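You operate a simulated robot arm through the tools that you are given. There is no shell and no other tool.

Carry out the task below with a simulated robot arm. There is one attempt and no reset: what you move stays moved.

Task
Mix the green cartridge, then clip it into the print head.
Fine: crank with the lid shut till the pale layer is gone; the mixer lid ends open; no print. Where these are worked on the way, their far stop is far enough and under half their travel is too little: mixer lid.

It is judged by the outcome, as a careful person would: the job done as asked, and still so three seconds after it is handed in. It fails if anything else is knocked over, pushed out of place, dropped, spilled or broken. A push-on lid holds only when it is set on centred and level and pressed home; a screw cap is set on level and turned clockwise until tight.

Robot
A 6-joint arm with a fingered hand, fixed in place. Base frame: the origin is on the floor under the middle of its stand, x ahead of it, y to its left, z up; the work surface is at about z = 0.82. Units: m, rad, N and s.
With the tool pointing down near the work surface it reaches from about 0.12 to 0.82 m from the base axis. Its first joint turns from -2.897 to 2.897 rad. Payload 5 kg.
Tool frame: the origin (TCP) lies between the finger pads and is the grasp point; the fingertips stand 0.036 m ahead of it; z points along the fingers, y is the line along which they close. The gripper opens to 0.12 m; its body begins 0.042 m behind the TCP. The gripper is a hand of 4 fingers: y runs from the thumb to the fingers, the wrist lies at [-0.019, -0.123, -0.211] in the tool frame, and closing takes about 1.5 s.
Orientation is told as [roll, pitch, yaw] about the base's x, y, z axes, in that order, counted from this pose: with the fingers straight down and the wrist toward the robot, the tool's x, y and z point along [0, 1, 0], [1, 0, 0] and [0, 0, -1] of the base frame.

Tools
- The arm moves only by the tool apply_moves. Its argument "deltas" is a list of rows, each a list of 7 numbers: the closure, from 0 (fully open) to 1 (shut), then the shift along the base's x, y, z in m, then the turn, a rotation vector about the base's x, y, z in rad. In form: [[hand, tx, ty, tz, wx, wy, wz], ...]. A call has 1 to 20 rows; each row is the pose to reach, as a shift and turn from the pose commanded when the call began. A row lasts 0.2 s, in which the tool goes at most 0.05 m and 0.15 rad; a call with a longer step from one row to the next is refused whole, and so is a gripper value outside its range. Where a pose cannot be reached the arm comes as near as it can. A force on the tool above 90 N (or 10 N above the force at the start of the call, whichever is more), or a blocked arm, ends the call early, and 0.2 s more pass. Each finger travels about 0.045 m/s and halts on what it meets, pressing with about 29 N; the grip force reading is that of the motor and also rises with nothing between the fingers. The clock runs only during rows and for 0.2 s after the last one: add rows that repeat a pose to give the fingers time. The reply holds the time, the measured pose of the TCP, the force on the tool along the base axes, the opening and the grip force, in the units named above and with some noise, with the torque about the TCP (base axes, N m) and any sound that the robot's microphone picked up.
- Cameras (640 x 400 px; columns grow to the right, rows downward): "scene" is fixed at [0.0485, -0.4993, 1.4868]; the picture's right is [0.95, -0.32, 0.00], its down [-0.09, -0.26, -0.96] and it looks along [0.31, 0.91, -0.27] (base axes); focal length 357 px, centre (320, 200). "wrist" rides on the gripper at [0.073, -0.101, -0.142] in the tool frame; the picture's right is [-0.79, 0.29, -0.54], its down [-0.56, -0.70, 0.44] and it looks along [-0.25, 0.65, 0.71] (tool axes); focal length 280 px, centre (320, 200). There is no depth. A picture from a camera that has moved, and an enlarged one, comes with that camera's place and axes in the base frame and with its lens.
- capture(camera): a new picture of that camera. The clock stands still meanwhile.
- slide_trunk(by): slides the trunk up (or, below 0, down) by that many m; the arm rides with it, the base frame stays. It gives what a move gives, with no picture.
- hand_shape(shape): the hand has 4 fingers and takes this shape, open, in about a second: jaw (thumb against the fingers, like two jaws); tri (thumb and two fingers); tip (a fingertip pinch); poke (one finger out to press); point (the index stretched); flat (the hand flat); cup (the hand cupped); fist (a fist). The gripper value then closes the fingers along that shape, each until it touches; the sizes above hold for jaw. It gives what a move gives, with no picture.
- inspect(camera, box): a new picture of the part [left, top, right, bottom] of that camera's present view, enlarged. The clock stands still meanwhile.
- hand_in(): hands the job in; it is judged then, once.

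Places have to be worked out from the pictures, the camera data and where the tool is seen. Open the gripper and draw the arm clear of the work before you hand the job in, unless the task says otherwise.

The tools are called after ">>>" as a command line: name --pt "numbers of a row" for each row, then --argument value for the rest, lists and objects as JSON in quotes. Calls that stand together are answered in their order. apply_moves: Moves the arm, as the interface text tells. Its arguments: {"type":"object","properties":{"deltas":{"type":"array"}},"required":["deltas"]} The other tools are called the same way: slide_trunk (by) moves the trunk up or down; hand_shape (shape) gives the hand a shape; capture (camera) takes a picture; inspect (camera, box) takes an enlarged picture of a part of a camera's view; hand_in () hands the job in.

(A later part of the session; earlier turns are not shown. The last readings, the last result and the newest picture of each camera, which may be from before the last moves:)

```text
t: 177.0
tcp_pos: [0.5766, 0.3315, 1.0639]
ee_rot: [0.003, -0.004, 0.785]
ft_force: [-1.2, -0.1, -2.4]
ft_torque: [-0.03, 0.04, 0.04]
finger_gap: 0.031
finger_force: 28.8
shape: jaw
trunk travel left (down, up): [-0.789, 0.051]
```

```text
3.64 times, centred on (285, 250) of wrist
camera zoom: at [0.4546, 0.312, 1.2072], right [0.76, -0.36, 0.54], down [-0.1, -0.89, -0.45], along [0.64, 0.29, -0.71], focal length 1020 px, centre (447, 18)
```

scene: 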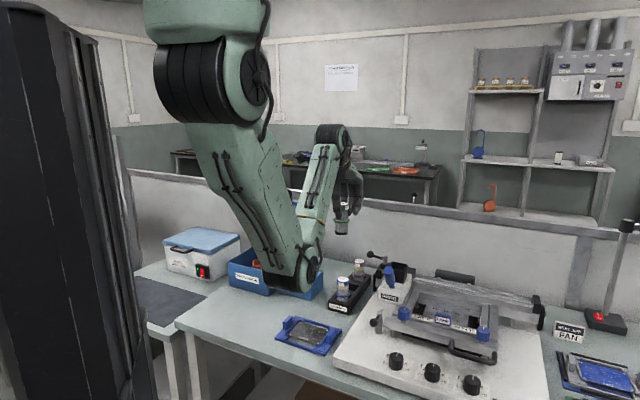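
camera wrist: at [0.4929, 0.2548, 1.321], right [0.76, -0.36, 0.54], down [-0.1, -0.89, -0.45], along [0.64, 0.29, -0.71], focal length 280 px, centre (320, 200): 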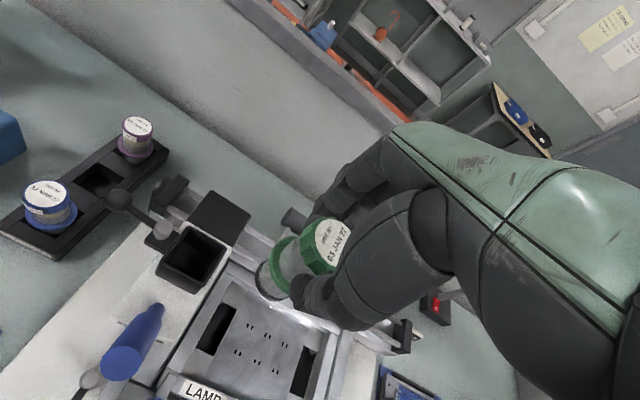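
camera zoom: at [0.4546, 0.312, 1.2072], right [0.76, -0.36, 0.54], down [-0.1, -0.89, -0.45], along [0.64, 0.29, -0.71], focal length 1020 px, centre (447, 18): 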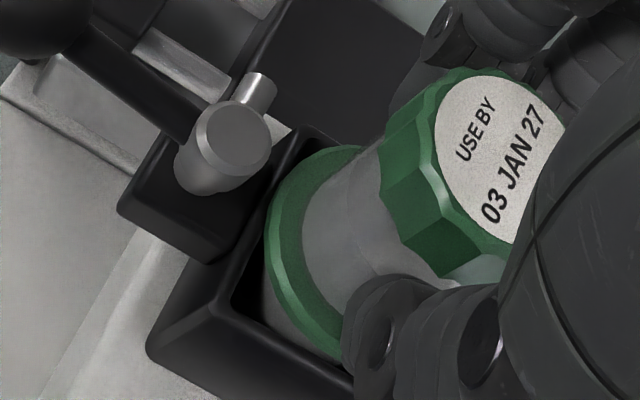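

A few millimetres left. I continue until contact.

>>> apply_moves --pt "1 0 0 -0.003 0 0 0" --pt "1 0 0 -0.005 0 0 0" --pt "1 0 0 -0.005 0 0 0"

>>> apply_moves --pt "1 0 0 -0.002 0 0 0" --pt "1 0 0 -0.004 0 0 0"

>>> inspect --camera "scene" --box '[375, 235, 425, 285]'

>>> inspect --camera "wrist" --box '[225, 195, 345, 305]'

```text
t: 177.8
tcp_pos: [0.5761, 0.3321, 1.0621]
ee_rot: [0.0, -0.01, 0.786]
ft_force: [-1.6, -2.2, 15.4]
ft_torque: [0.06, -0.1, 0.0]
finger_gap: 0.0313
finger_force: 29.1
shape: jaw
trunk travel left (down, up): [-0.789, 0.051]
```

```text
t: 178.4
tcp_pos: [0.5764, 0.3308, 1.0606]
ee_rot: [0.001, -0.016, 0.786]
ft_force: [-2.1, -3.4, 37.6]
ft_torque: [0.13, -0.07, -0.05]
finger_gap: 0.0323
finger_force: 29.4
shape: jaw
trunk travel left (down, up): [-0.789, 0.051]
```

```text
8.00 times, centred on (400, 260) of scene
camera zoom: at [0.0485, -0.4993, 1.4868], right [0.95, -0.32, 0.0], down [-0.09, -0.26, -0.96], along [0.31, 0.91, -0.27], focal length 2856 px, centre (-320, -280)
```

zoom: 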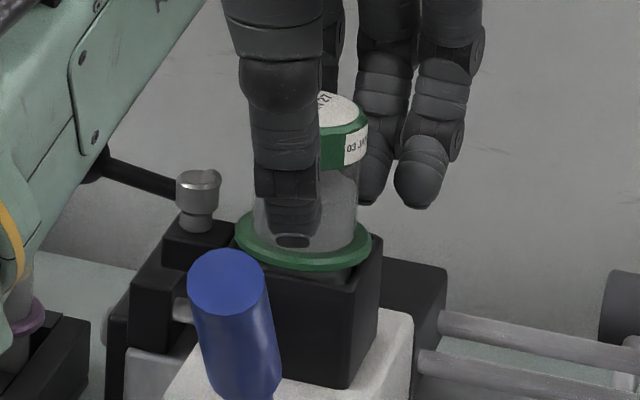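

```text
3.64 times, centred on (285, 250) of wrist
camera zoom: at [0.4515, 0.31, 1.2023], right [0.76, -0.36, 0.55], down [-0.09, -0.89, -0.45], along [0.65, 0.29, -0.7], focal length 1020 px, centre (447, 18)
```

zoom: 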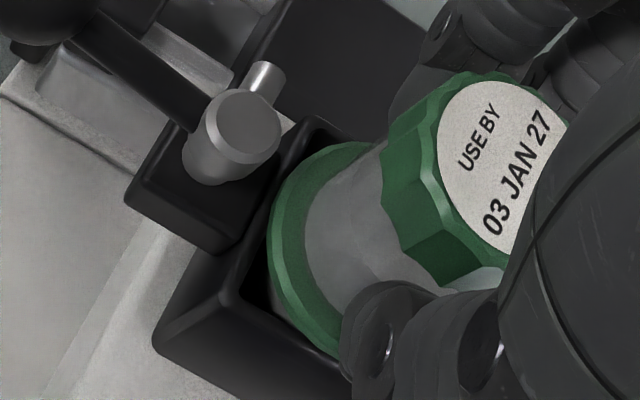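

The flange is now seated on the socket rim. I unload the downward force, then use this grip to slide the carriage gently back toward its home end (along −x,+y), watching the force.

>>> apply_moves --pt "1 0 0 0.003 0 0 0" --pt "1 0 0 0.006 0 0 0" --pt "1 0 0 0.006 0 0 0"

>>> apply_moves --pt "1 -0.0014 0.0014 0 0 0 0" --pt "1 -0.0028 0.0028 0 0 0 0" --pt "1 -0.0042 0.0042 0 0 0 0" --pt "1 -0.0042 0.0042 0 0 0 0"

>>> inspect --camera "scene" --box '[355, 235, 435, 305]'

```text
t: 179.2
tcp_pos: [0.575, 0.3311, 1.0612]
ee_rot: [0.003, -0.004, 0.785]
ft_force: [0.2, 2.4, 18.7]
ft_torque: [0.27, -0.21, -0.04]
finger_gap: 0.0321
finger_force: 28.8
shape: jaw
trunk travel left (down, up): [-0.789, 0.051]
```

```text
t: 180.2
tcp_pos: [0.5724, 0.3354, 1.0619]
ee_rot: [0.001, -0.006, 0.787]
ft_force: [0.6, 0.3, 14.9]
ft_torque: [0.15, -0.13, -0.03]
finger_gap: 0.0318
finger_force: 28.8
shape: jaw
trunk travel left (down, up): [-0.789, 0.051]
```

```text
5.71 times, centred on (395, 270) of scene
camera zoom: at [0.0485, -0.4993, 1.4868], right [0.95, -0.32, 0.0], down [-0.09, -0.26, -0.96], along [0.31, 0.91, -0.27], focal length 2040 px, centre (-109, -200)
```

zoom: 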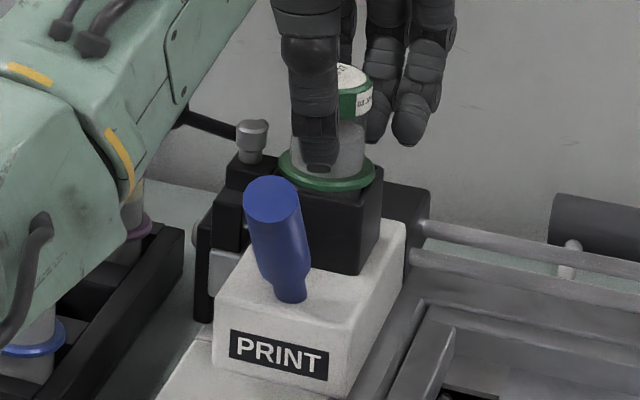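

The carriage slides easily with almost no lateral force. I relieve 2 mm of downward push and continue toward home.

>>> apply_moves --pt "1 -0.0014 0.0014 0.002 0 0 0" --pt "1 -0.0028 0.0028 0.002 0 0 0" --pt "1 -0.0042 0.0042 0.002 0 0 0" --pt "1 -0.0056 0.0056 0.002 0 0 0" --pt "1 -0.007 0.007 0.002 0 0 0" --pt "1 -0.007 0.007 0.002 0 0 0"

>>> inspect --camera "scene" --box '[355, 235, 435, 305]'

```text
t: 181.6
tcp_pos: [0.5651, 0.3436, 1.0624]
ee_rot: [0.002, -0.003, 0.785]
ft_force: [0.1, -1.1, 2.3]
ft_torque: [-0.02, -0.06, 0.0]
finger_gap: 0.0311
finger_force: 28.8
shape: jaw
trunk travel left (down, up): [-0.789, 0.051]
```

```text
5.71 times, centred on (395, 270) of scene
camera zoom: at [0.0485, -0.4993, 1.4868], right [0.95, -0.32, 0.0], down [-0.09, -0.26, -0.96], along [0.31, 0.91, -0.27], focal length 2040 px, centre (-109, -200)
```

zoom: 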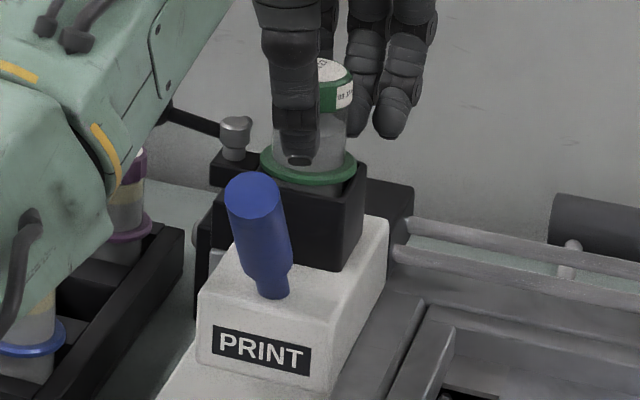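

Label at 260 px versus 246 px originally: ~8 mm left. I proceed in two small moves and check for the end stop.

>>> apply_moves --pt "1 -0.0014 0.0014 0 0 0 0" --pt "1 -0.0028 0.0028 0 0 0 0" --pt "1 -0.0035 0.0035 0 0 0 0" --pt "1 -0.0035 0.0035 0 0 0 0"

>>> apply_moves --pt "1 -0.001 0.001 0 0 0 0" --pt "1 -0.002 0.002 0 0 0 0" --pt "1 -0.002 0.002 0 0 0 0"

>>> inspect --camera "scene" --box '[355, 235, 435, 305]'

```text
t: 182.6
tcp_pos: [0.5627, 0.3464, 1.0622]
ee_rot: [0.001, -0.004, 0.786]
ft_force: [0.2, -1.6, 2.9]
ft_torque: [-0.02, -0.05, -0.03]
finger_gap: 0.031
finger_force: 29.2
shape: jaw
trunk travel left (down, up): [-0.789, 0.051]
```

```text
t: 183.4
tcp_pos: [0.5612, 0.3497, 1.0621]
ee_rot: [0.001, -0.003, 0.787]
ft_force: [1.5, -0.4, 0.8]
ft_torque: [-0.02, -0.1, -0.02]
finger_gap: 0.0312
finger_force: 28.8
shape: jaw
trunk travel left (down, up): [-0.789, 0.051]
```

```text
5.71 times, centred on (395, 270) of scene
camera zoom: at [0.0485, -0.4993, 1.4868], right [0.95, -0.32, 0.0], down [-0.09, -0.26, -0.96], along [0.31, 0.91, -0.27], focal length 2040 px, centre (-109, -200)
```

zoom: 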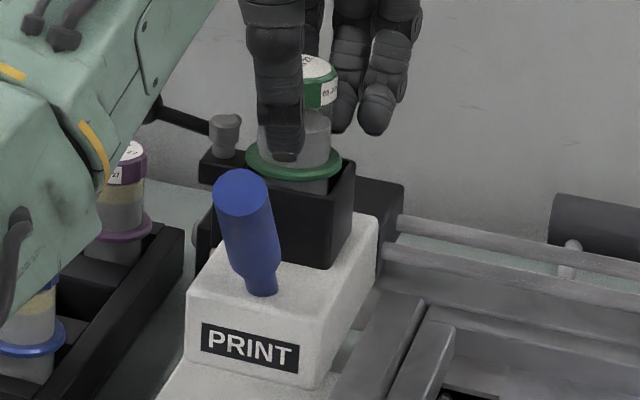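

The carriage label is back exactly at its original pixel position (250, 347). I release the cartridge and lift the hand straight up.

>>> apply_moves --pt "0.9 0 0 0 0 0 0" --pt "0.8 0 0 0 0 0 0" --pt "0.7 0 0 0 0 0 0" --pt "0.6 0 0 0 0 0 0" --pt "0.55 0 0 0 0 0 0" --pt "0.55 0 0 0 0 0 0" --pt "0.55 0 0 0.015 0 0 0" --pt "0.55 0 0 0.035 0 0 0" --pt "0.55 0 0 0.06 0 0 0" --pt "0.55 0 0 0.085 0 0 0" --pt "0.55 0 0 0.1 0 0 0" --pt "0.55 0 0 0.1 0 0 0"

>>> capture --camera "wrist"

>>> inspect --camera "wrist" --box '[180, 190, 380, 360]'

>>> inspect --camera "scene" --box '[355, 240, 435, 310]'

```text
t: 186.0
tcp_pos: [0.559, 0.3483, 1.1639]
ee_rot: [0.002, -0.003, 0.787]
ft_force: [0.6, -0.3, -0.1]
ft_torque: [-0.02, 0.02, -0.02]
finger_gap: 0.0537
finger_force: 0.0
shape: jaw
trunk travel left (down, up): [-0.789, 0.051]
```

```text
taken
camera wrist: at [0.4365, 0.3285, 1.3074], right [0.76, -0.36, 0.54], down [-0.1, -0.89, -0.45], along [0.64, 0.29, -0.71], focal length 280 px, centre (320, 200)
```

wrist: 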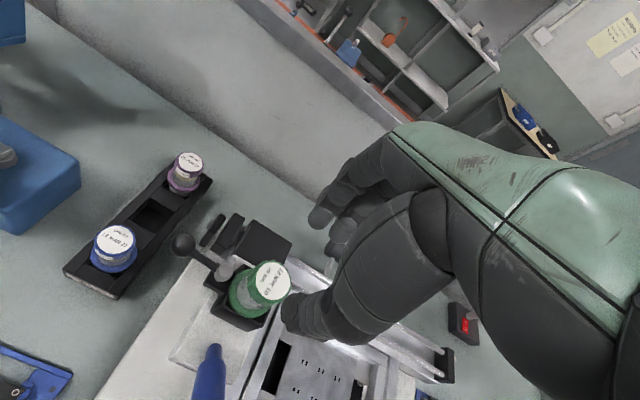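

```text
2.35 times, centred on (280, 275) of wrist
camera zoom: at [0.4365, 0.3285, 1.3074], right [0.76, -0.36, 0.54], down [-0.1, -0.89, -0.45], along [0.64, 0.29, -0.71], focal length 660 px, centre (414, 24)
```

zoom: 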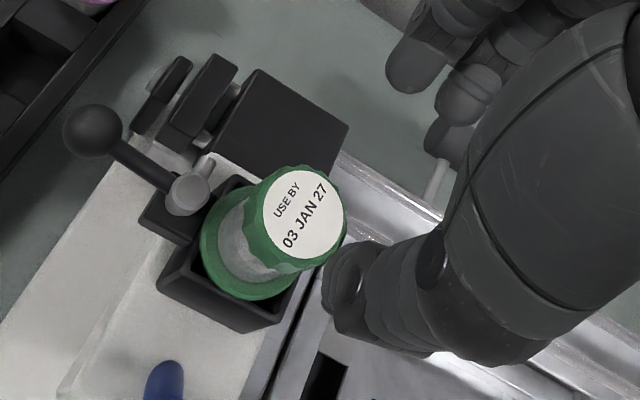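

```text
5.71 times, centred on (395, 275) of scene
camera zoom: at [0.0485, -0.4993, 1.4868], right [0.95, -0.32, 0.0], down [-0.09, -0.26, -0.96], along [0.31, 0.91, -0.27], focal length 2040 px, centre (-109, -229)
```

zoom: 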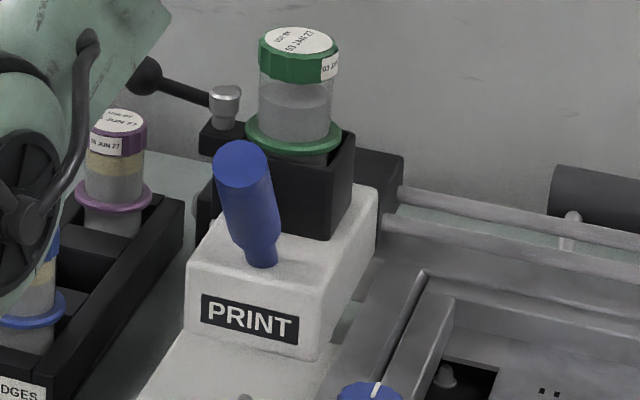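

The carriage is exactly back home and the cartridge's flange sits on the rim. Now for the clip lever (ball ≈(0.500, 0.411, 1.038), pivot ≈(0.5345, 0.380)): I close the hand and yaw it to −45° at height, beside the ball.

>>> apply_moves --pt "0.6 -0.01 0.005 0.01 0 0 -0.12" --pt "0.7 -0.02 0.01 0.01 0 0 -0.25" --pt "0.8 -0.03 0.015 0.01 0 0 -0.38" --pt "0.9 -0.04 0.018 0.01 0 0 -0.51" --pt "1.0 -0.05 0.021 0.01 0 0 -0.64" --pt "1.0 -0.06 0.024 0.01 0 0 -0.77" --pt "1.0 -0.07 0.026 0.01 0 0 -0.9" --pt "1.0 -0.08 0.027 0.01 0 0 -1.03" --pt "1.0 -0.09 0.027 0.01 0 0 -1.16" --pt "1.0 -0.098 0.027 0.01 0 0 -1.29" --pt "1.0 -0.098 0.027 0.01 0 0 -1.42" --pt "1.0 -0.098 0.027 0.01 0 0 -1.55" --pt "1.0 -0.098 0.027 0.01 0 0 -1.571"

>>> capture --camera "wrist"

>>> inspect --camera "scene" --box '[330, 200, 430, 300]'

```text
t: 188.8
tcp_pos: [0.5311, 0.3892, 1.1029]
ee_rot: [0.006, -0.007, -0.778]
ft_force: [0.2, 0.5, 0.2]
ft_torque: [0.04, -0.03, 0.03]
finger_gap: 0.0
finger_force: 29.3
shape: jaw
out of reach, approached as far as the arm can: row 9, 10, 11, 12, 13
trunk travel left (down, up): [-0.789, 0.051]
```

```text
taken
camera wrist: at [0.5089, 0.512, 1.2452], right [-0.35, -0.77, 0.54], down [-0.89, 0.09, -0.45], along [0.3, -0.64, -0.71], focal length 280 px, centre (320, 200)
```

wrist: 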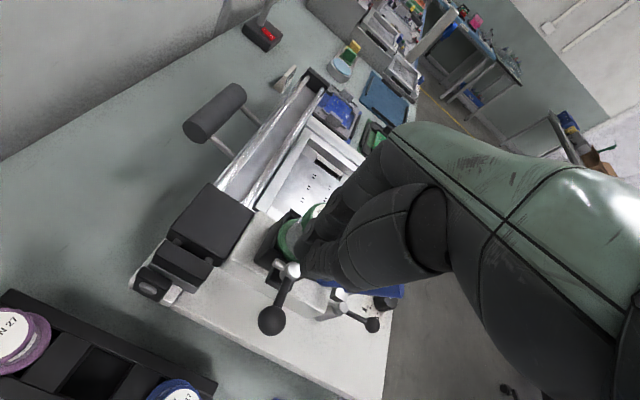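

```text
4.00 times, centred on (380, 250) of scene
camera zoom: at [0.0485, -0.4993, 1.4868], right [0.95, -0.32, 0.0], down [-0.09, -0.26, -0.96], along [0.31, 0.91, -0.27], focal length 1428 px, centre (80, 0)
```

zoom: 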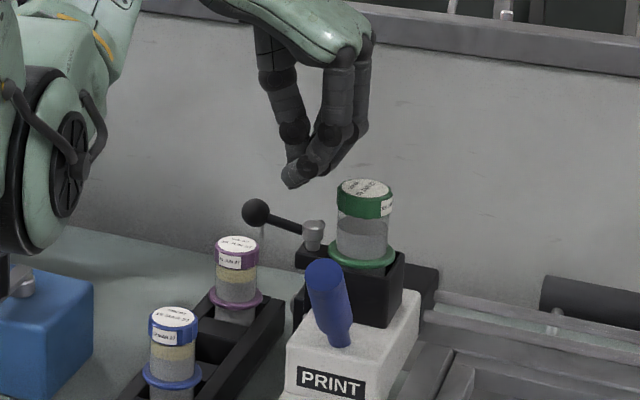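

The arm couldn't keep that height with this yaw and settled at (0.531, 0.389, 1.103), still clear of everything. I move sideways at this height to the near side of the ball.

>>> apply_moves --pt "1.0 -0.015 -0.006 0.006 0 0 0" --pt "1.0 -0.035 -0.012 0.006 0 0 0" --pt "1.0 -0.055 -0.018 0.006 0 0 0" --pt "1.0 -0.072 -0.022 0.006 0 0 0" --pt "1.0 -0.072 -0.022 0.006 0 0 0"

>>> capture --camera "wrist"

>>> inspect --camera "scene" --box '[330, 200, 430, 300]'

```text
t: 190.0
tcp_pos: [0.4978, 0.3761, 1.0653]
ee_rot: [0.003, -0.004, -0.783]
ft_force: [-0.3, 0.3, 0.3]
ft_torque: [0.02, -0.01, -0.01]
finger_gap: 0.0001
finger_force: 29.3
shape: jaw
out of reach, approached as far as the arm can: row 1, 2, 3, 4, 5
trunk travel left (down, up): [-0.789, 0.051]
```

```text
taken
camera wrist: at [0.4763, 0.5002, 1.2089], right [-0.36, -0.76, 0.54], down [-0.89, 0.1, -0.45], along [0.29, -0.64, -0.71], focal length 280 px, centre (320, 200)
```

wrist: 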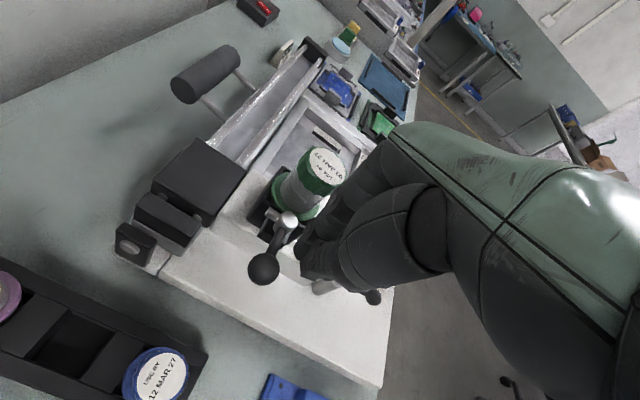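

```text
4.00 times, centred on (380, 250) of scene
camera zoom: at [0.0485, -0.4993, 1.4868], right [0.95, -0.32, 0.0], down [-0.09, -0.26, -0.96], along [0.31, 0.91, -0.27], focal length 1428 px, centre (80, 0)
```

zoom: 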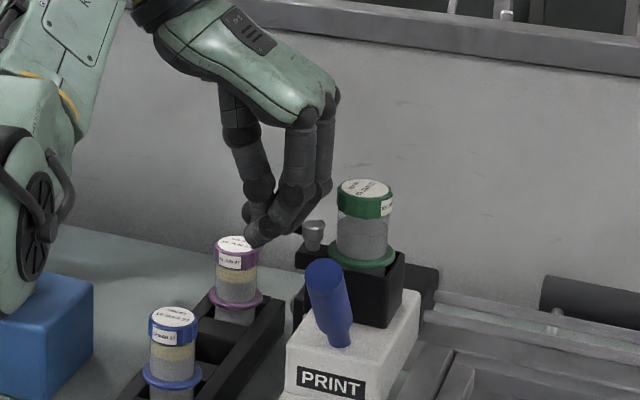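

At this yaw the arm is near a joint limit and drifts, so I'll change to a friendlier yaw. First I back off slightly inward and down, then yaw to 0 beside the lever.

>>> apply_moves --pt "1.0 -0.005 -0.005 -0.008 0 0 0" --pt "1.0 -0.01 -0.01 -0.016 0 0 0" --pt "1.0 -0.01 -0.01 -0.016 0 0 0.12" --pt "1.0 -0.01 -0.01 -0.016 0 0 0.25" --pt "1.0 -0.01 -0.01 -0.016 0 0 0.38" --pt "1.0 -0.01 -0.01 -0.016 0 0 0.51" --pt "1.0 -0.01 -0.01 -0.016 0 0 0.64" --pt "1.0 -0.01 -0.01 -0.016 0 0 0.785" --pt "1.0 -0.01 -0.01 -0.016 0 0 0.785"

>>> capture --camera "wrist"

>>> inspect --camera "scene" --box '[330, 200, 430, 300]'

```text
t: 192.0
tcp_pos: [0.4873, 0.3691, 1.0472]
ee_rot: [0.002, -0.004, 0.003]
ft_force: [0.3, 0.5, -0.2]
ft_torque: [0.04, 0.0, 0.0]
finger_gap: 0.0
finger_force: 28.9
shape: jaw
trunk travel left (down, up): [-0.789, 0.051]
```

```text
taken
camera wrist: at [0.3863, 0.4419, 1.19], right [0.29, -0.79, 0.54], down [-0.7, -0.56, -0.45], along [0.66, -0.25, -0.71], focal length 280 px, centre (320, 200)
```

wrist: 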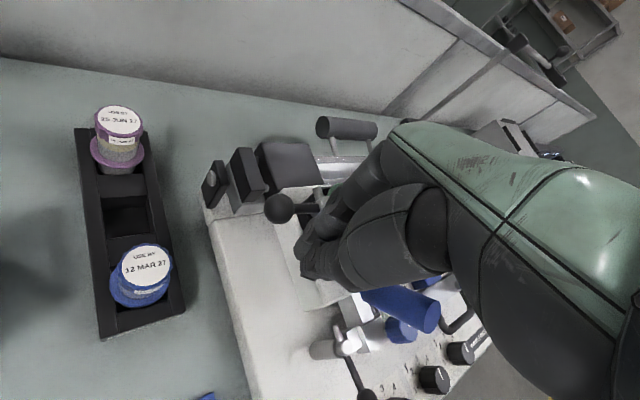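

```text
4.00 times, centred on (380, 250) of scene
camera zoom: at [0.0485, -0.4993, 1.4868], right [0.95, -0.32, 0.0], down [-0.09, -0.26, -0.96], along [0.31, 0.91, -0.27], focal length 1428 px, centre (80, 0)
```

zoom: 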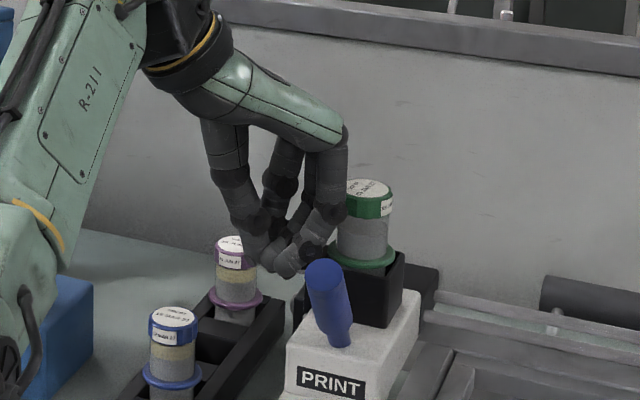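

At yaw 0 the arm is comfortable, but the knuckles come near the cap; yaw 45° keeps them clear. I rotate to 45° while shifting sideways in line with the ball.

>>> apply_moves --pt "1.0 -0.003 0.003 0 0 0 0.13" --pt "1.0 -0.006 0.006 0 0 0 0.26" --pt "1.0 -0.009 0.009 0 0 0 0.39" --pt "1.0 -0.012 0.012 0 0 0 0.52" --pt "1.0 -0.015 0.015 0 0 0 0.65" --pt "1.0 -0.018 0.0145 0 0 0 0.785" --pt "1.0 -0.018 0.0145 0 0 0 0.785"

>>> capture --camera "wrist"

>>> inspect --camera "scene" --box '[330, 200, 430, 300]'

```text
t: 193.6
tcp_pos: [0.4682, 0.3822, 1.0459]
ee_rot: [0.004, -0.003, 0.786]
ft_force: [-0.9, 0.6, 0.0]
ft_torque: [-0.01, -0.04, -0.01]
finger_gap: 0.0001
finger_force: 28.9
shape: jaw
trunk travel left (down, up): [-0.789, 0.051]
```

```text
taken
camera wrist: at [0.3462, 0.3627, 1.1893], right [0.76, -0.36, 0.54], down [-0.1, -0.89, -0.45], along [0.64, 0.29, -0.71], focal length 280 px, centre (320, 200)
```

wrist: 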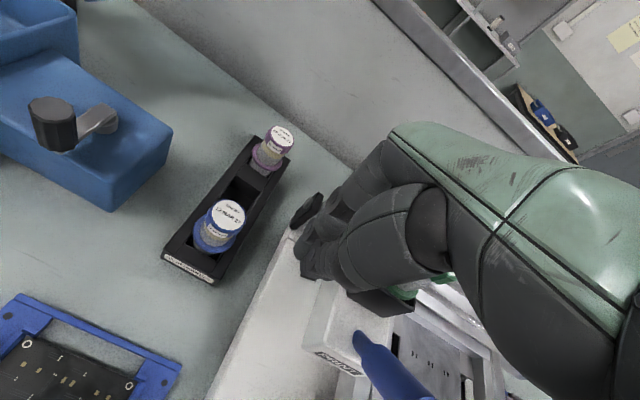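

```text
4.00 times, centred on (380, 250) of scene
camera zoom: at [0.0485, -0.4993, 1.4868], right [0.95, -0.32, 0.0], down [-0.09, -0.26, -0.96], along [0.31, 0.91, -0.27], focal length 1428 px, centre (80, 0)
```

zoom: 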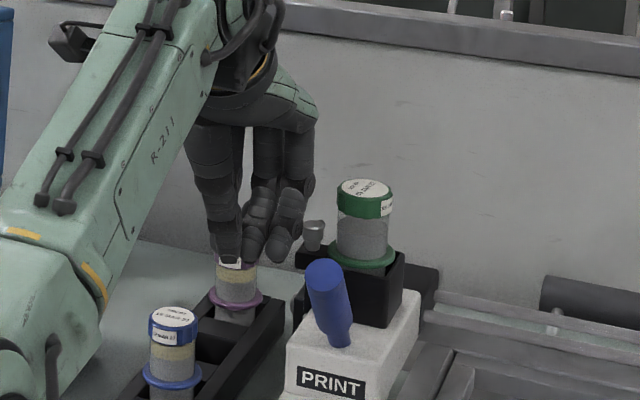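

The closed fingers are lined up behind the ball, ~14 mm from contact. I push it outward along its arc, first to about 20°, and check.

>>> apply_moves --pt "1.0 0.0055 0.0057 0 0 0 0" --pt "1.0 0.0109 0.0114 0 0 0 0" --pt "1.0 0.0142 0.0142 0 0 0 0" --pt "1.0 0.0174 0.017 0 0 0 0" --pt "1.0 0.0211 0.0191 0 0 0 0" --pt "1.0 0.0248 0.0212 0 0 0 0" --pt "1.0 0.0248 0.0212 0 0 0 0"

>>> capture --camera "wrist"

>>> inspect --camera "scene" --box '[355, 240, 435, 310]'

```text
t: 195.2
tcp_pos: [0.493, 0.4046, 1.0488]
ee_rot: [0.002, -0.006, 0.786]
ft_force: [-2.9, 0.2, 2.5]
ft_torque: [-0.06, -0.1, -0.06]
finger_gap: 0.0
finger_force: 28.9
shape: jaw
trunk travel left (down, up): [-0.789, 0.051]
```

```text
taken
camera wrist: at [0.3709, 0.3836, 1.1906], right [0.76, -0.36, 0.54], down [-0.1, -0.89, -0.45], along [0.64, 0.29, -0.71], focal length 280 px, centre (320, 200)
```

wrist: 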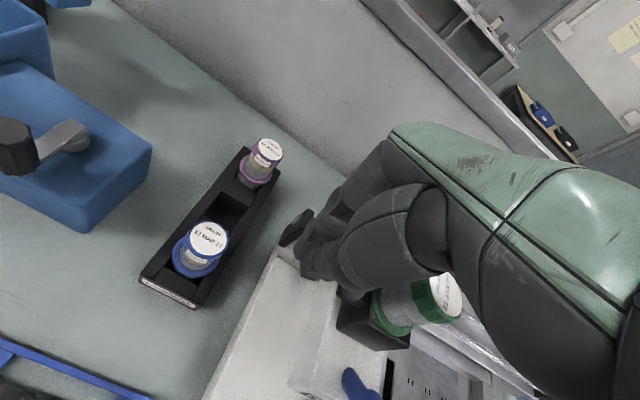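

```text
5.71 times, centred on (395, 275) of scene
camera zoom: at [0.0485, -0.4993, 1.4868], right [0.95, -0.32, 0.0], down [-0.09, -0.26, -0.96], along [0.31, 0.91, -0.27], focal length 2040 px, centre (-109, -229)
```

zoom: 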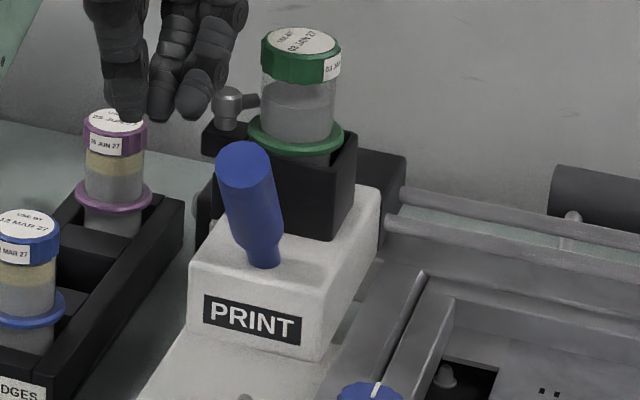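

The clip's stub is swinging toward the cartridge and the carriage moved barely 1 mm. I continue to about 45°.

>>> apply_moves --pt "1.0 0.004 0.0015 0 0 0 0" --pt "1.0 0.008 0.0029 0 0 0 0" --pt "1.0 0.0122 0.0038 0 0 0 0" --pt "1.0 0.0164 0.0048 0 0 0 0" --pt "1.0 0.0195 0.006 0 0 0 0" --pt "1.0 0.0195 0.006 0 0 0 0"

>>> inspect --camera "wrist" --box '[260, 170, 420, 330]'

>>> inspect --camera "scene" --box '[355, 240, 435, 310]'

```text
t: 196.6
tcp_pos: [0.5129, 0.411, 1.0462]
ee_rot: [0.001, -0.003, 0.785]
ft_force: [-0.9, -0.4, 0.9]
ft_torque: [-0.01, -0.01, -0.04]
finger_gap: 0.0
finger_force: 28.7
shape: jaw
trunk travel left (down, up): [-0.789, 0.051]
```

```text
2.50 times, centred on (340, 250) of wrist
camera zoom: at [0.3905, 0.3895, 1.19], right [0.76, -0.36, 0.54], down [-0.1, -0.89, -0.45], along [0.64, 0.29, -0.71], focal length 701 px, centre (270, 75)
```

zoom: 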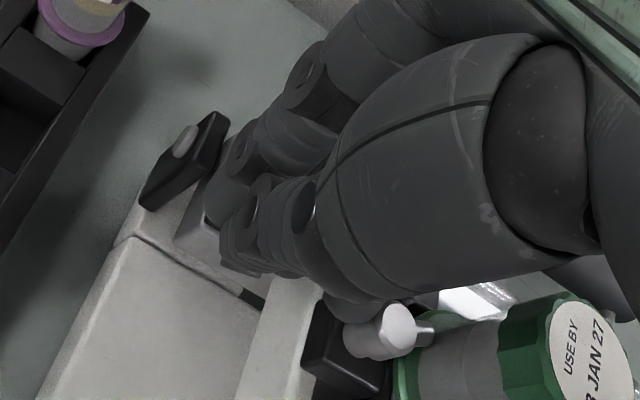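

```text
5.71 times, centred on (395, 275) of scene
camera zoom: at [0.0485, -0.4993, 1.4868], right [0.95, -0.32, 0.0], down [-0.09, -0.26, -0.96], along [0.31, 0.91, -0.27], focal length 2040 px, centre (-109, -229)
```

zoom: 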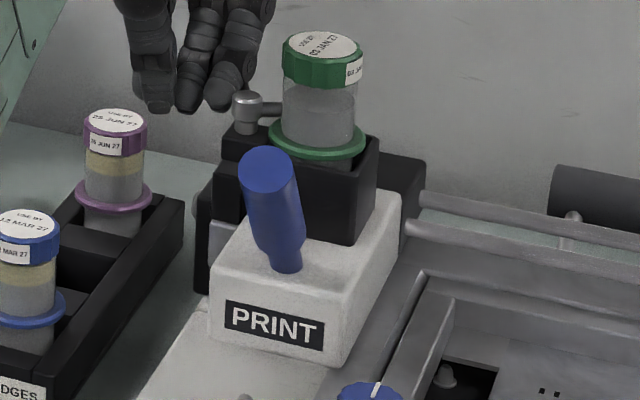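

The stub is now over the flange (lever ~60–70°), but the carriage crept ~13 mm along the rail. I back the hand off to see the state.

>>> apply_moves --pt "1.0 -0.01 -0.01 0 0 0 0" --pt "1.0 -0.025 -0.025 0.01 0 0 0" --pt "1.0 -0.035 -0.035 0.04 0 0 0" --pt "1.0 -0.035 -0.035 0.075 0 0 0" --pt "1.0 -0.03 -0.055 0.1 0 0 0" --pt "1.0 -0.01 -0.09 0.11 0 0 0" --pt "1.0 0.015 -0.12 0.11 0 0 0" --pt "1.0 0.04 -0.14 0.11 0 0 0" --pt "1.0 0.04 -0.14 0.11 0 0 0"

>>> capture --camera "wrist"

>>> inspect --camera "wrist" --box '[130, 150, 310, 330]'

>>> inspect --camera "scene" --box '[355, 240, 435, 310]'

```text
t: 198.6
tcp_pos: [0.5514, 0.2707, 1.158]
ee_rot: [0.001, -0.003, 0.785]
ft_force: [-0.1, 0.0, -0.2]
ft_torque: [-0.03, 0.0, 0.0]
finger_gap: 0.0
finger_force: 28.7
shape: jaw
trunk travel left (down, up): [-0.789, 0.051]
```

```text
taken
camera wrist: at [0.4288, 0.2501, 1.3013], right [0.76, -0.36, 0.54], down [-0.1, -0.89, -0.45], along [0.64, 0.29, -0.71], focal length 280 px, centre (320, 200)
```

wrist: 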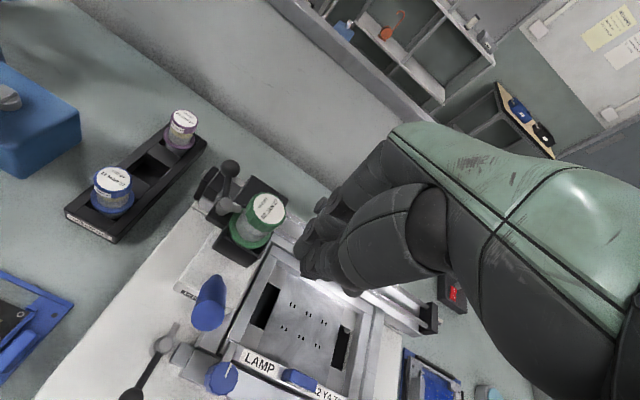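

```text
2.22 times, centred on (220, 240) of wrist
camera zoom: at [0.4288, 0.2501, 1.3013], right [0.76, -0.36, 0.54], down [-0.1, -0.89, -0.45], along [0.64, 0.29, -0.71], focal length 623 px, centre (542, 111)
```

zoom: 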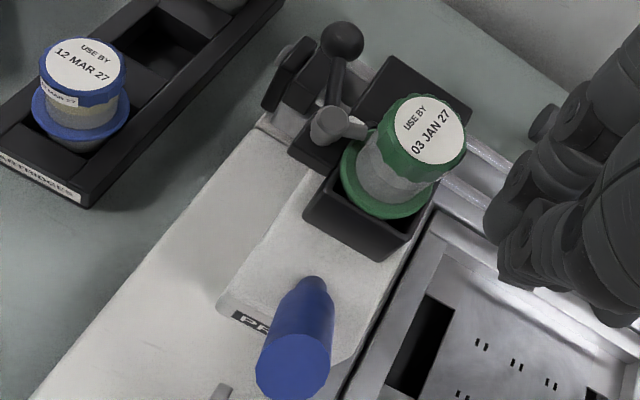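

```text
5.71 times, centred on (395, 275) of scene
camera zoom: at [0.0485, -0.4993, 1.4868], right [0.95, -0.32, 0.0], down [-0.09, -0.26, -0.96], along [0.31, 0.91, -0.27], focal length 2040 px, centre (-109, -229)
```

zoom: 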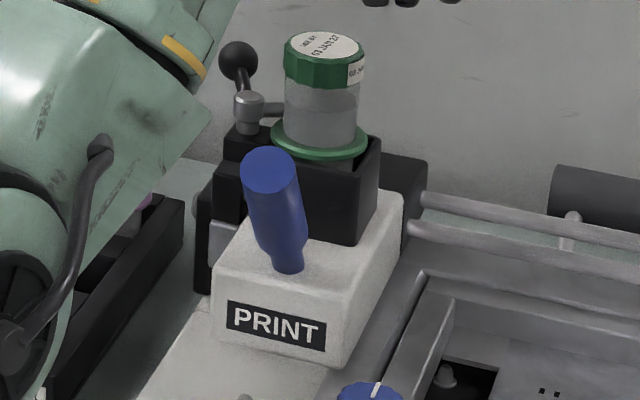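

The lever is at ~65° with the stub just over the flange, and the carriage sits ~13 mm off. I plan to squeeze: thumb against the ball and a finger against the far side of the cartridge, so the lever closes with no net push on the carriage. First I bring the hand to yaw −45° at a reachable spot beyond.

>>> apply_moves --pt "1.0 0.005 0.013 0 0 0 -0.13" --pt "1.0 0.01 0.026 0 0 0 -0.27" --pt "1.0 0.015 0.039 0 0 0 -0.41" --pt "1.0 0.02 0.052 0 0 0 -0.55" --pt "1.0 0.026 0.065 0 0 0 -0.69" --pt "1.0 0.032 0.079 -0.005 0 0 -0.83" --pt "1.0 0.038 0.093 -0.01 0 0 -0.97" --pt "1.0 0.044 0.107 -0.015 0 0 -1.11" --pt "1.0 0.05 0.121 -0.02 0 0 -1.25" --pt "1.0 0.055 0.135 -0.025 0 0 -1.39" --pt "1.0 0.0586 0.149 -0.03 0 0 -1.53" --pt "1.0 0.0586 0.149 -0.03 0 0 -1.571"

>>> capture --camera "wrist"

>>> inspect --camera "scene" --box '[350, 200, 450, 300]'

```text
t: 201.2
tcp_pos: [0.6107, 0.4199, 1.1292]
ee_rot: [0.002, -0.003, -0.787]
ft_force: [-0.4, 0.2, 0.6]
ft_torque: [0.03, -0.02, -0.04]
finger_gap: 0.0
finger_force: 28.6
shape: jaw
trunk travel left (down, up): [-0.789, 0.051]
```

```text
taken
camera wrist: at [0.5915, 0.5429, 1.2719], right [-0.36, -0.76, 0.54], down [-0.89, 0.1, -0.45], along [0.28, -0.64, -0.71], focal length 280 px, centre (320, 200)
```

wrist: 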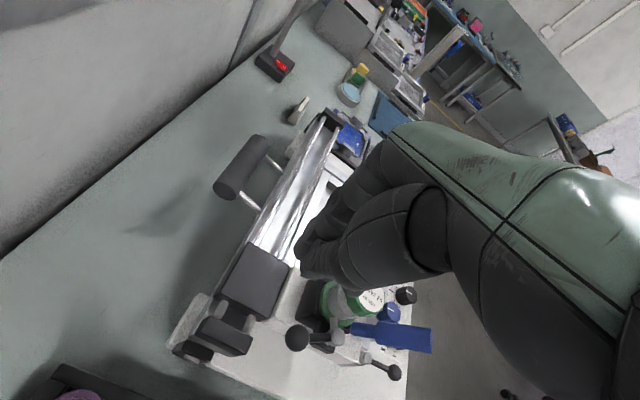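

```text
4.00 times, centred on (400, 250) of scene
camera zoom: at [0.0485, -0.4993, 1.4868], right [0.95, -0.32, 0.0], down [-0.09, -0.26, -0.96], along [0.31, 0.91, -0.27], focal length 1428 px, centre (0, 0)
```

zoom: 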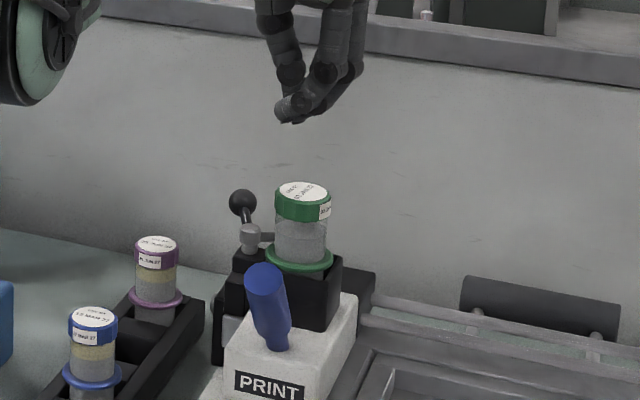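

The yaw −45° pose is reachable here. I zoom the wrist view to measure ball, pivot and cap precisely.

>>> inspect --camera "wrist" --box '[250, 260, 430, 390]'

>>> inspect --camera "scene" --box '[370, 235, 420, 285]'

```text
3.08 times, centred on (340, 325) of wrist
camera zoom: at [0.5915, 0.5429, 1.2719], right [-0.36, -0.76, 0.54], down [-0.89, 0.1, -0.45], along [0.28, -0.64, -0.71], focal length 863 px, centre (258, -185)
```

zoom: 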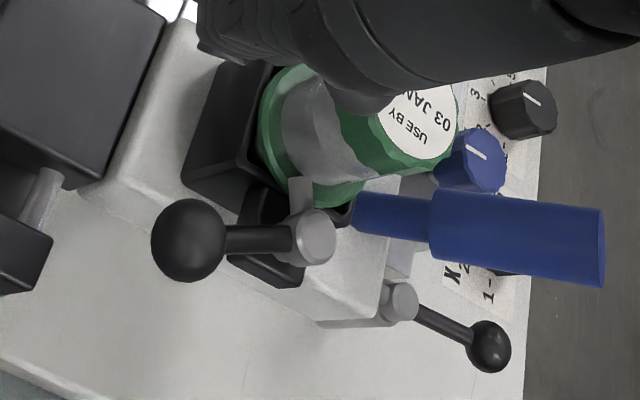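

```text
8.00 times, centred on (395, 260) of scene
camera zoom: at [0.0485, -0.4993, 1.4868], right [0.95, -0.32, 0.0], down [-0.09, -0.26, -0.96], along [0.31, 0.91, -0.27], focal length 2856 px, centre (-280, -280)
```

zoom: 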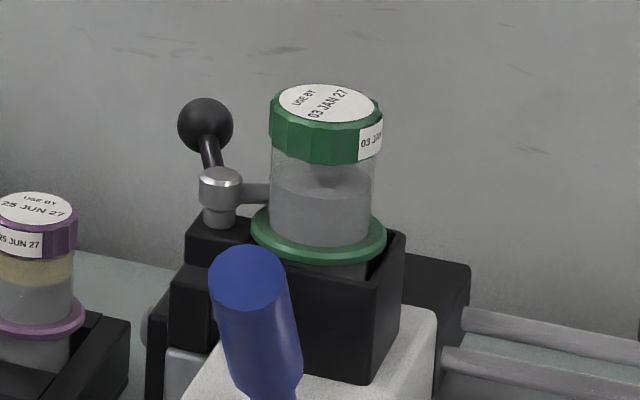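

Fits: pivot (0.543, 0.370), ball (0.5605, 0.4165), cap (0.567, 0.342), lever at 65°. I open the hand and position it above, thumb side beyond the ball and fingers beyond the cartridge.

>>> apply_moves --pt "0.8 0 0 0 0 0 0" --pt "0.6 0 0 0 0 0 0" --pt "0.4 0 0 0 0 0 0" --pt "0.2 -0.007 -0.007 0 0 0 0" --pt "0.05 -0.014 -0.014 -0.003 0 0 0" --pt "0.05 -0.021 -0.021 -0.006 0 0 0" --pt "0.05 -0.0273 -0.0281 -0.01 0 0 0" --pt "0.05 -0.0273 -0.0281 -0.01 0 0 0"

>>> capture --camera "wrist"

>>> inspect --camera "scene" --box '[355, 215, 435, 295]'

```text
t: 203.0
tcp_pos: [0.5865, 0.3899, 1.1161]
ee_rot: [0.002, -0.002, -0.784]
ft_force: [-0.3, -0.1, -0.3]
ft_torque: [-0.03, 0.0, 0.02]
finger_gap: 0.114
finger_force: 0.0
shape: jaw
trunk travel left (down, up): [-0.789, 0.051]
```

```text
taken
camera wrist: at [0.5657, 0.5147, 1.2605], right [-0.36, -0.76, 0.54], down [-0.89, 0.1, -0.45], along [0.29, -0.64, -0.71], focal length 280 px, centre (320, 200)
```

wrist: 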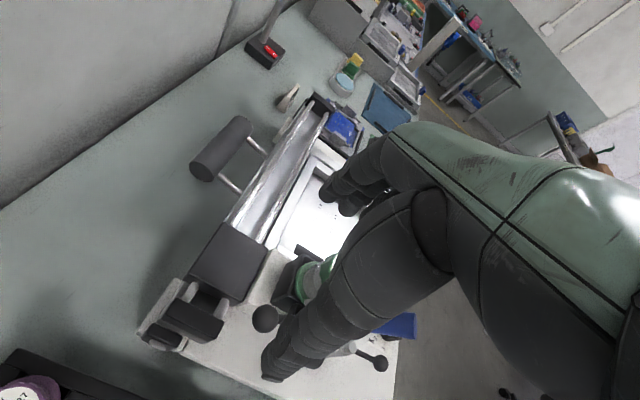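

```text
5.00 times, centred on (395, 255) of scene
camera zoom: at [0.0485, -0.4993, 1.4868], right [0.95, -0.32, 0.0], down [-0.09, -0.26, -0.96], along [0.31, 0.91, -0.27], focal length 1785 px, centre (-55, -75)
```

zoom: 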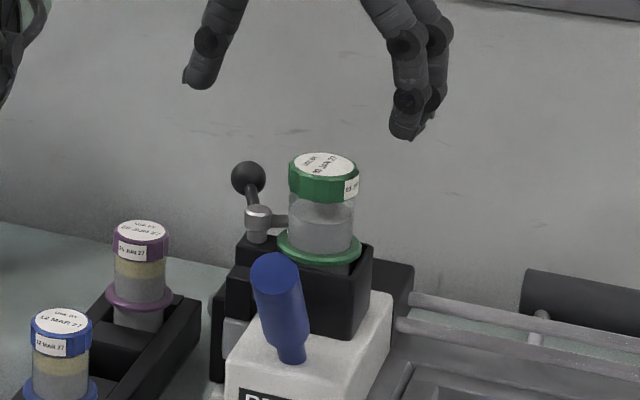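

Thumb and fingers straddle ball and cartridge. I shift 3.5 mm toward the thumb side and descend in two stages.

>>> apply_moves --pt "0.05 -0.0025 0.0025 -0.015 0 0 0" --pt "0.05 -0.0025 0.0025 -0.03 0 0 0" --pt "0.05 -0.0025 0.0025 -0.045 0 0 0" --pt "0.05 -0.0025 0.0025 -0.045 0 0 0"

>>> inspect --camera "scene" --box '[355, 215, 435, 295]'

>>> inspect --camera "wrist" --box '[220, 200, 420, 400]'

```text
t: 204.0
tcp_pos: [0.5838, 0.3937, 1.0723]
ee_rot: [0.003, -0.003, -0.786]
ft_force: [-0.6, -0.5, -0.3]
ft_torque: [0.0, 0.02, 0.0]
finger_gap: 0.1141
finger_force: 0.1
shape: jaw
trunk travel left (down, up): [-0.789, 0.051]
```

```text
5.00 times, centred on (395, 255) of scene
camera zoom: at [0.0485, -0.4993, 1.4868], right [0.95, -0.32, 0.0], down [-0.09, -0.26, -0.96], along [0.31, 0.91, -0.27], focal length 1785 px, centre (-55, -75)
```

zoom: 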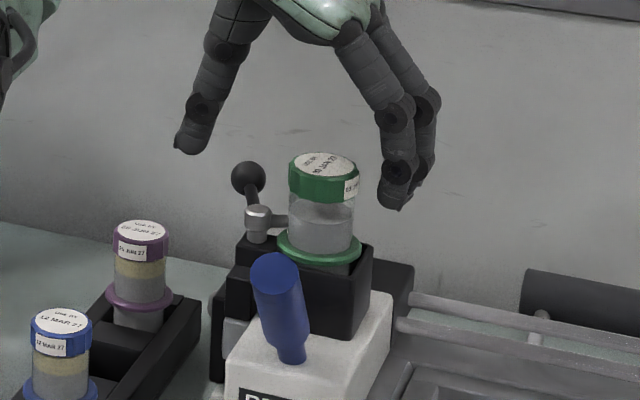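

```text
2.00 times, centred on (320, 300) of wrist
camera zoom: at [0.5631, 0.5177, 1.2161], right [-0.36, -0.76, 0.54], down [-0.89, 0.1, -0.45], along [0.29, -0.64, -0.71], focal length 561 px, centre (320, 0)
```

zoom: 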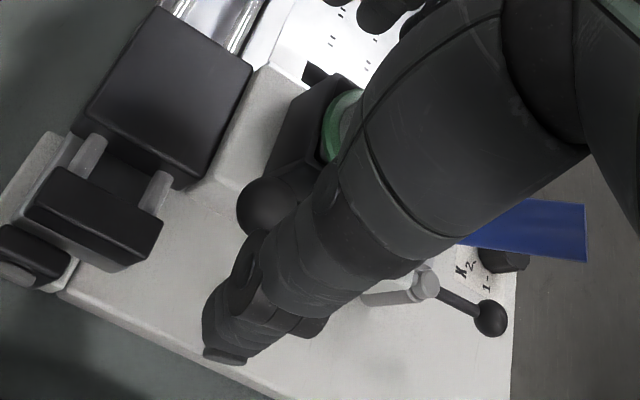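

Clear on both sides. I descend the remaining 27 mm and begin closing gradually.

>>> apply_moves --pt "0.05 0 0 -0.012 0 0 0" --pt "0.05 0 0 -0.025 0 0 0" --pt "0.05 0 0 -0.025 0 0 0" --pt "0.12 0 0 -0.025 0 0 0" --pt "0.18 0 0 -0.025 0 0 0" --pt "0.2 0 0 -0.025 0 0 0" --pt "0.2 0 0 -0.025 0 0 0"

>>> inspect --camera "scene" --box '[355, 225, 435, 305]'

>>> inspect --camera "wrist" --box '[220, 180, 420, 380]'

```text
t: 205.6
tcp_pos: [0.5849, 0.3957, 1.0478]
ee_rot: [0.002, -0.004, -0.787]
ft_force: [-0.7, -0.4, -0.2]
ft_torque: [-0.02, 0.02, 0.03]
finger_gap: 0.0962
finger_force: 0.1
shape: jaw
trunk travel left (down, up): [-0.789, 0.051]
```

```text
5.00 times, centred on (395, 265) of scene
camera zoom: at [0.0485, -0.4993, 1.4868], right [0.95, -0.32, 0.0], down [-0.09, -0.26, -0.96], along [0.31, 0.91, -0.27], focal length 1785 px, centre (-55, -125)
```

zoom: 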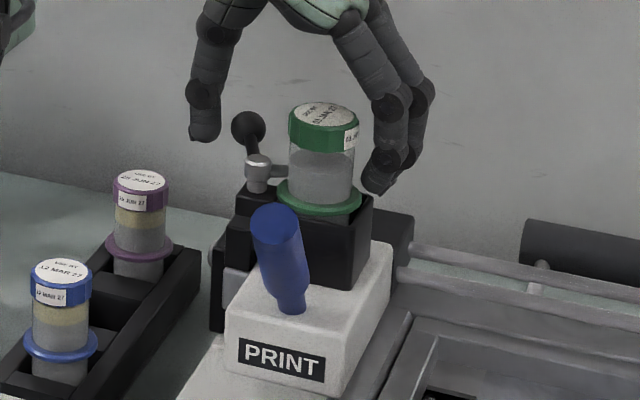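

```text
2.00 times, centred on (320, 280) of wrist
camera zoom: at [0.5645, 0.5185, 1.1918], right [-0.36, -0.76, 0.54], down [-0.89, 0.1, -0.45], along [0.29, -0.64, -0.71], focal length 561 px, centre (320, 40)
```

zoom: 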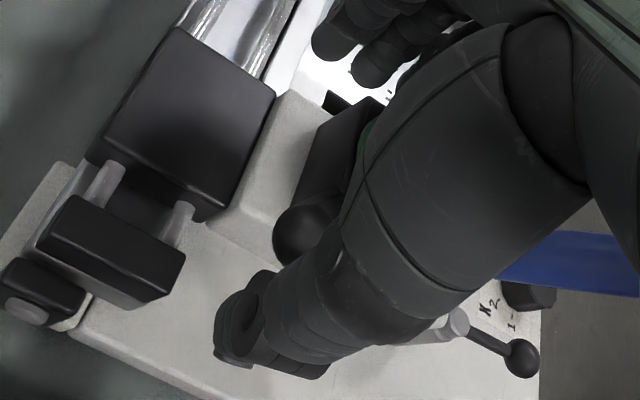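

Nearly touching on both sides. I close a bit further in small increments and watch the lever and carriage.

>>> apply_moves --pt "0.23 0 0 0 0 0 0" --pt "0.26 0 0 0 0 0 0" --pt "0.29 0 0 0 0 0 0" --pt "0.29 0 0 0 0 0 0"

>>> inspect --camera "scene" --box '[355, 225, 435, 305]'

```text
t: 206.6
tcp_pos: [0.584, 0.3944, 1.0481]
ee_rot: [0.002, -0.004, -0.784]
ft_force: [-0.4, -0.7, -0.8]
ft_torque: [0.01, 0.02, 0.01]
finger_gap: 0.0854
finger_force: 0.1
shape: jaw
trunk travel left (down, up): [-0.789, 0.051]
```

```text
5.00 times, centred on (395, 265) of scene
camera zoom: at [0.0485, -0.4993, 1.4868], right [0.95, -0.32, 0.0], down [-0.09, -0.26, -0.96], along [0.31, 0.91, -0.27], focal length 1785 px, centre (-55, -125)
```

zoom: 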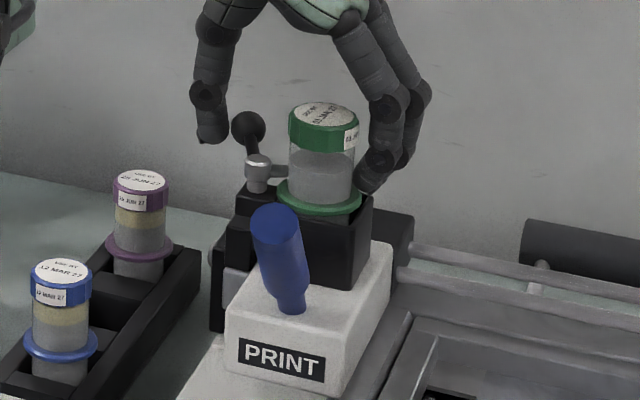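

>>> apply_moves --pt "0.31 0 0 0 0 0 0" --pt "0.33 0 0 0 0 0 0" --pt "0.35 0 0 0 0 0 0" --pt "0.35 0 0 0 0 0 0"

>>> inspect --camera "scene" --box '[355, 225, 435, 305]'

>>> inspect --camera "wrist" --box '[220, 180, 420, 380]'

```text
t: 207.6
tcp_pos: [0.5846, 0.395, 1.0486]
ee_rot: [0.001, -0.004, -0.786]
ft_force: [1.0, 0.1, -1.1]
ft_torque: [-0.01, -0.01, 0.1]
finger_gap: 0.0785
finger_force: 0.1
shape: jaw
trunk travel left (down, up): [-0.789, 0.051]
```

```text
5.00 times, centred on (395, 265) of scene
camera zoom: at [0.0485, -0.4993, 1.4868], right [0.95, -0.32, 0.0], down [-0.09, -0.26, -0.96], along [0.31, 0.91, -0.27], focal length 1785 px, centre (-55, -125)
```

zoom: 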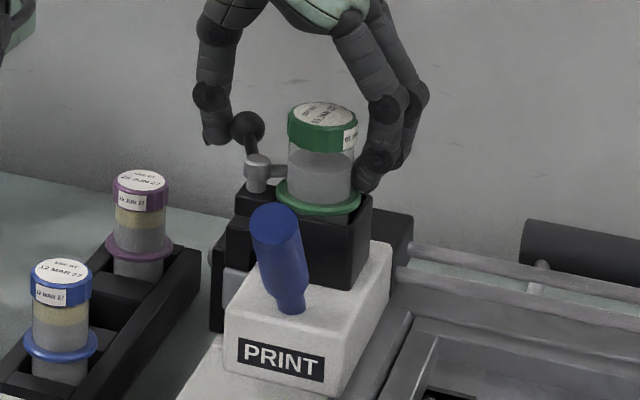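

```text
2.00 times, centred on (320, 280) of wrist
camera zoom: at [0.5647, 0.5183, 1.1917], right [-0.36, -0.76, 0.54], down [-0.89, 0.1, -0.45], along [0.29, -0.64, -0.71], focal length 561 px, centre (320, 40)
```

zoom: 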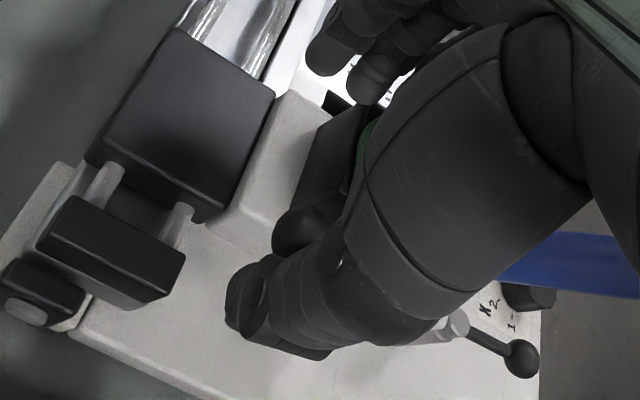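

Contact is just starting. I continue closing slowly.

>>> apply_moves --pt "0.37 0 0 0 0 0 0" --pt "0.39 0 0 0 0 0 0" --pt "0.41 0 0 0 0 0 0" --pt "0.41 0 0 0 0 0 0"

>>> inspect --camera "scene" --box '[355, 225, 435, 305]'

>>> inspect --camera "wrist" --box '[220, 180, 420, 380]'

```text
t: 208.6
tcp_pos: [0.5848, 0.3955, 1.0482]
ee_rot: [0.001, -0.003, -0.787]
ft_force: [1.5, 0.2, -0.6]
ft_torque: [-0.02, -0.03, 0.1]
finger_gap: 0.0724
finger_force: 0.0
shape: jaw
trunk travel left (down, up): [-0.789, 0.051]
```

```text
5.00 times, centred on (395, 265) of scene
camera zoom: at [0.0485, -0.4993, 1.4868], right [0.95, -0.32, 0.0], down [-0.09, -0.26, -0.96], along [0.31, 0.91, -0.27], focal length 1785 px, centre (-55, -125)
```

zoom: 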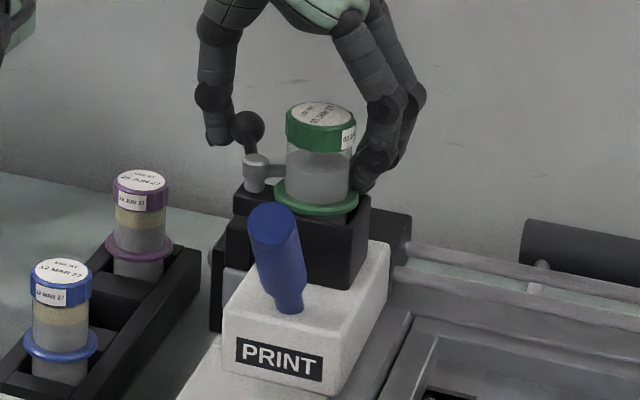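

```text
2.00 times, centred on (320, 280) of wrist
camera zoom: at [0.5647, 0.5184, 1.1916], right [-0.36, -0.76, 0.54], down [-0.89, 0.1, -0.45], along [0.29, -0.64, -0.71], focal length 561 px, centre (320, 40)
```

zoom: 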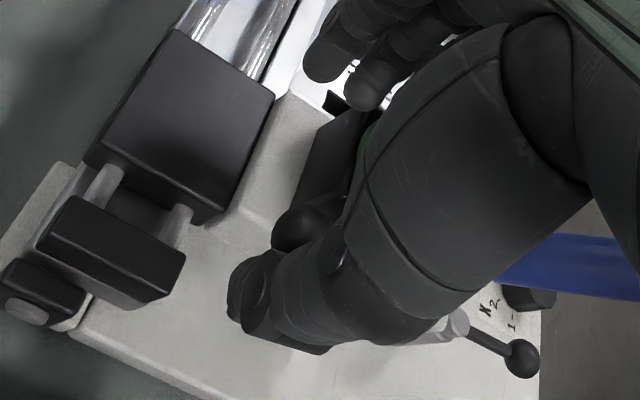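

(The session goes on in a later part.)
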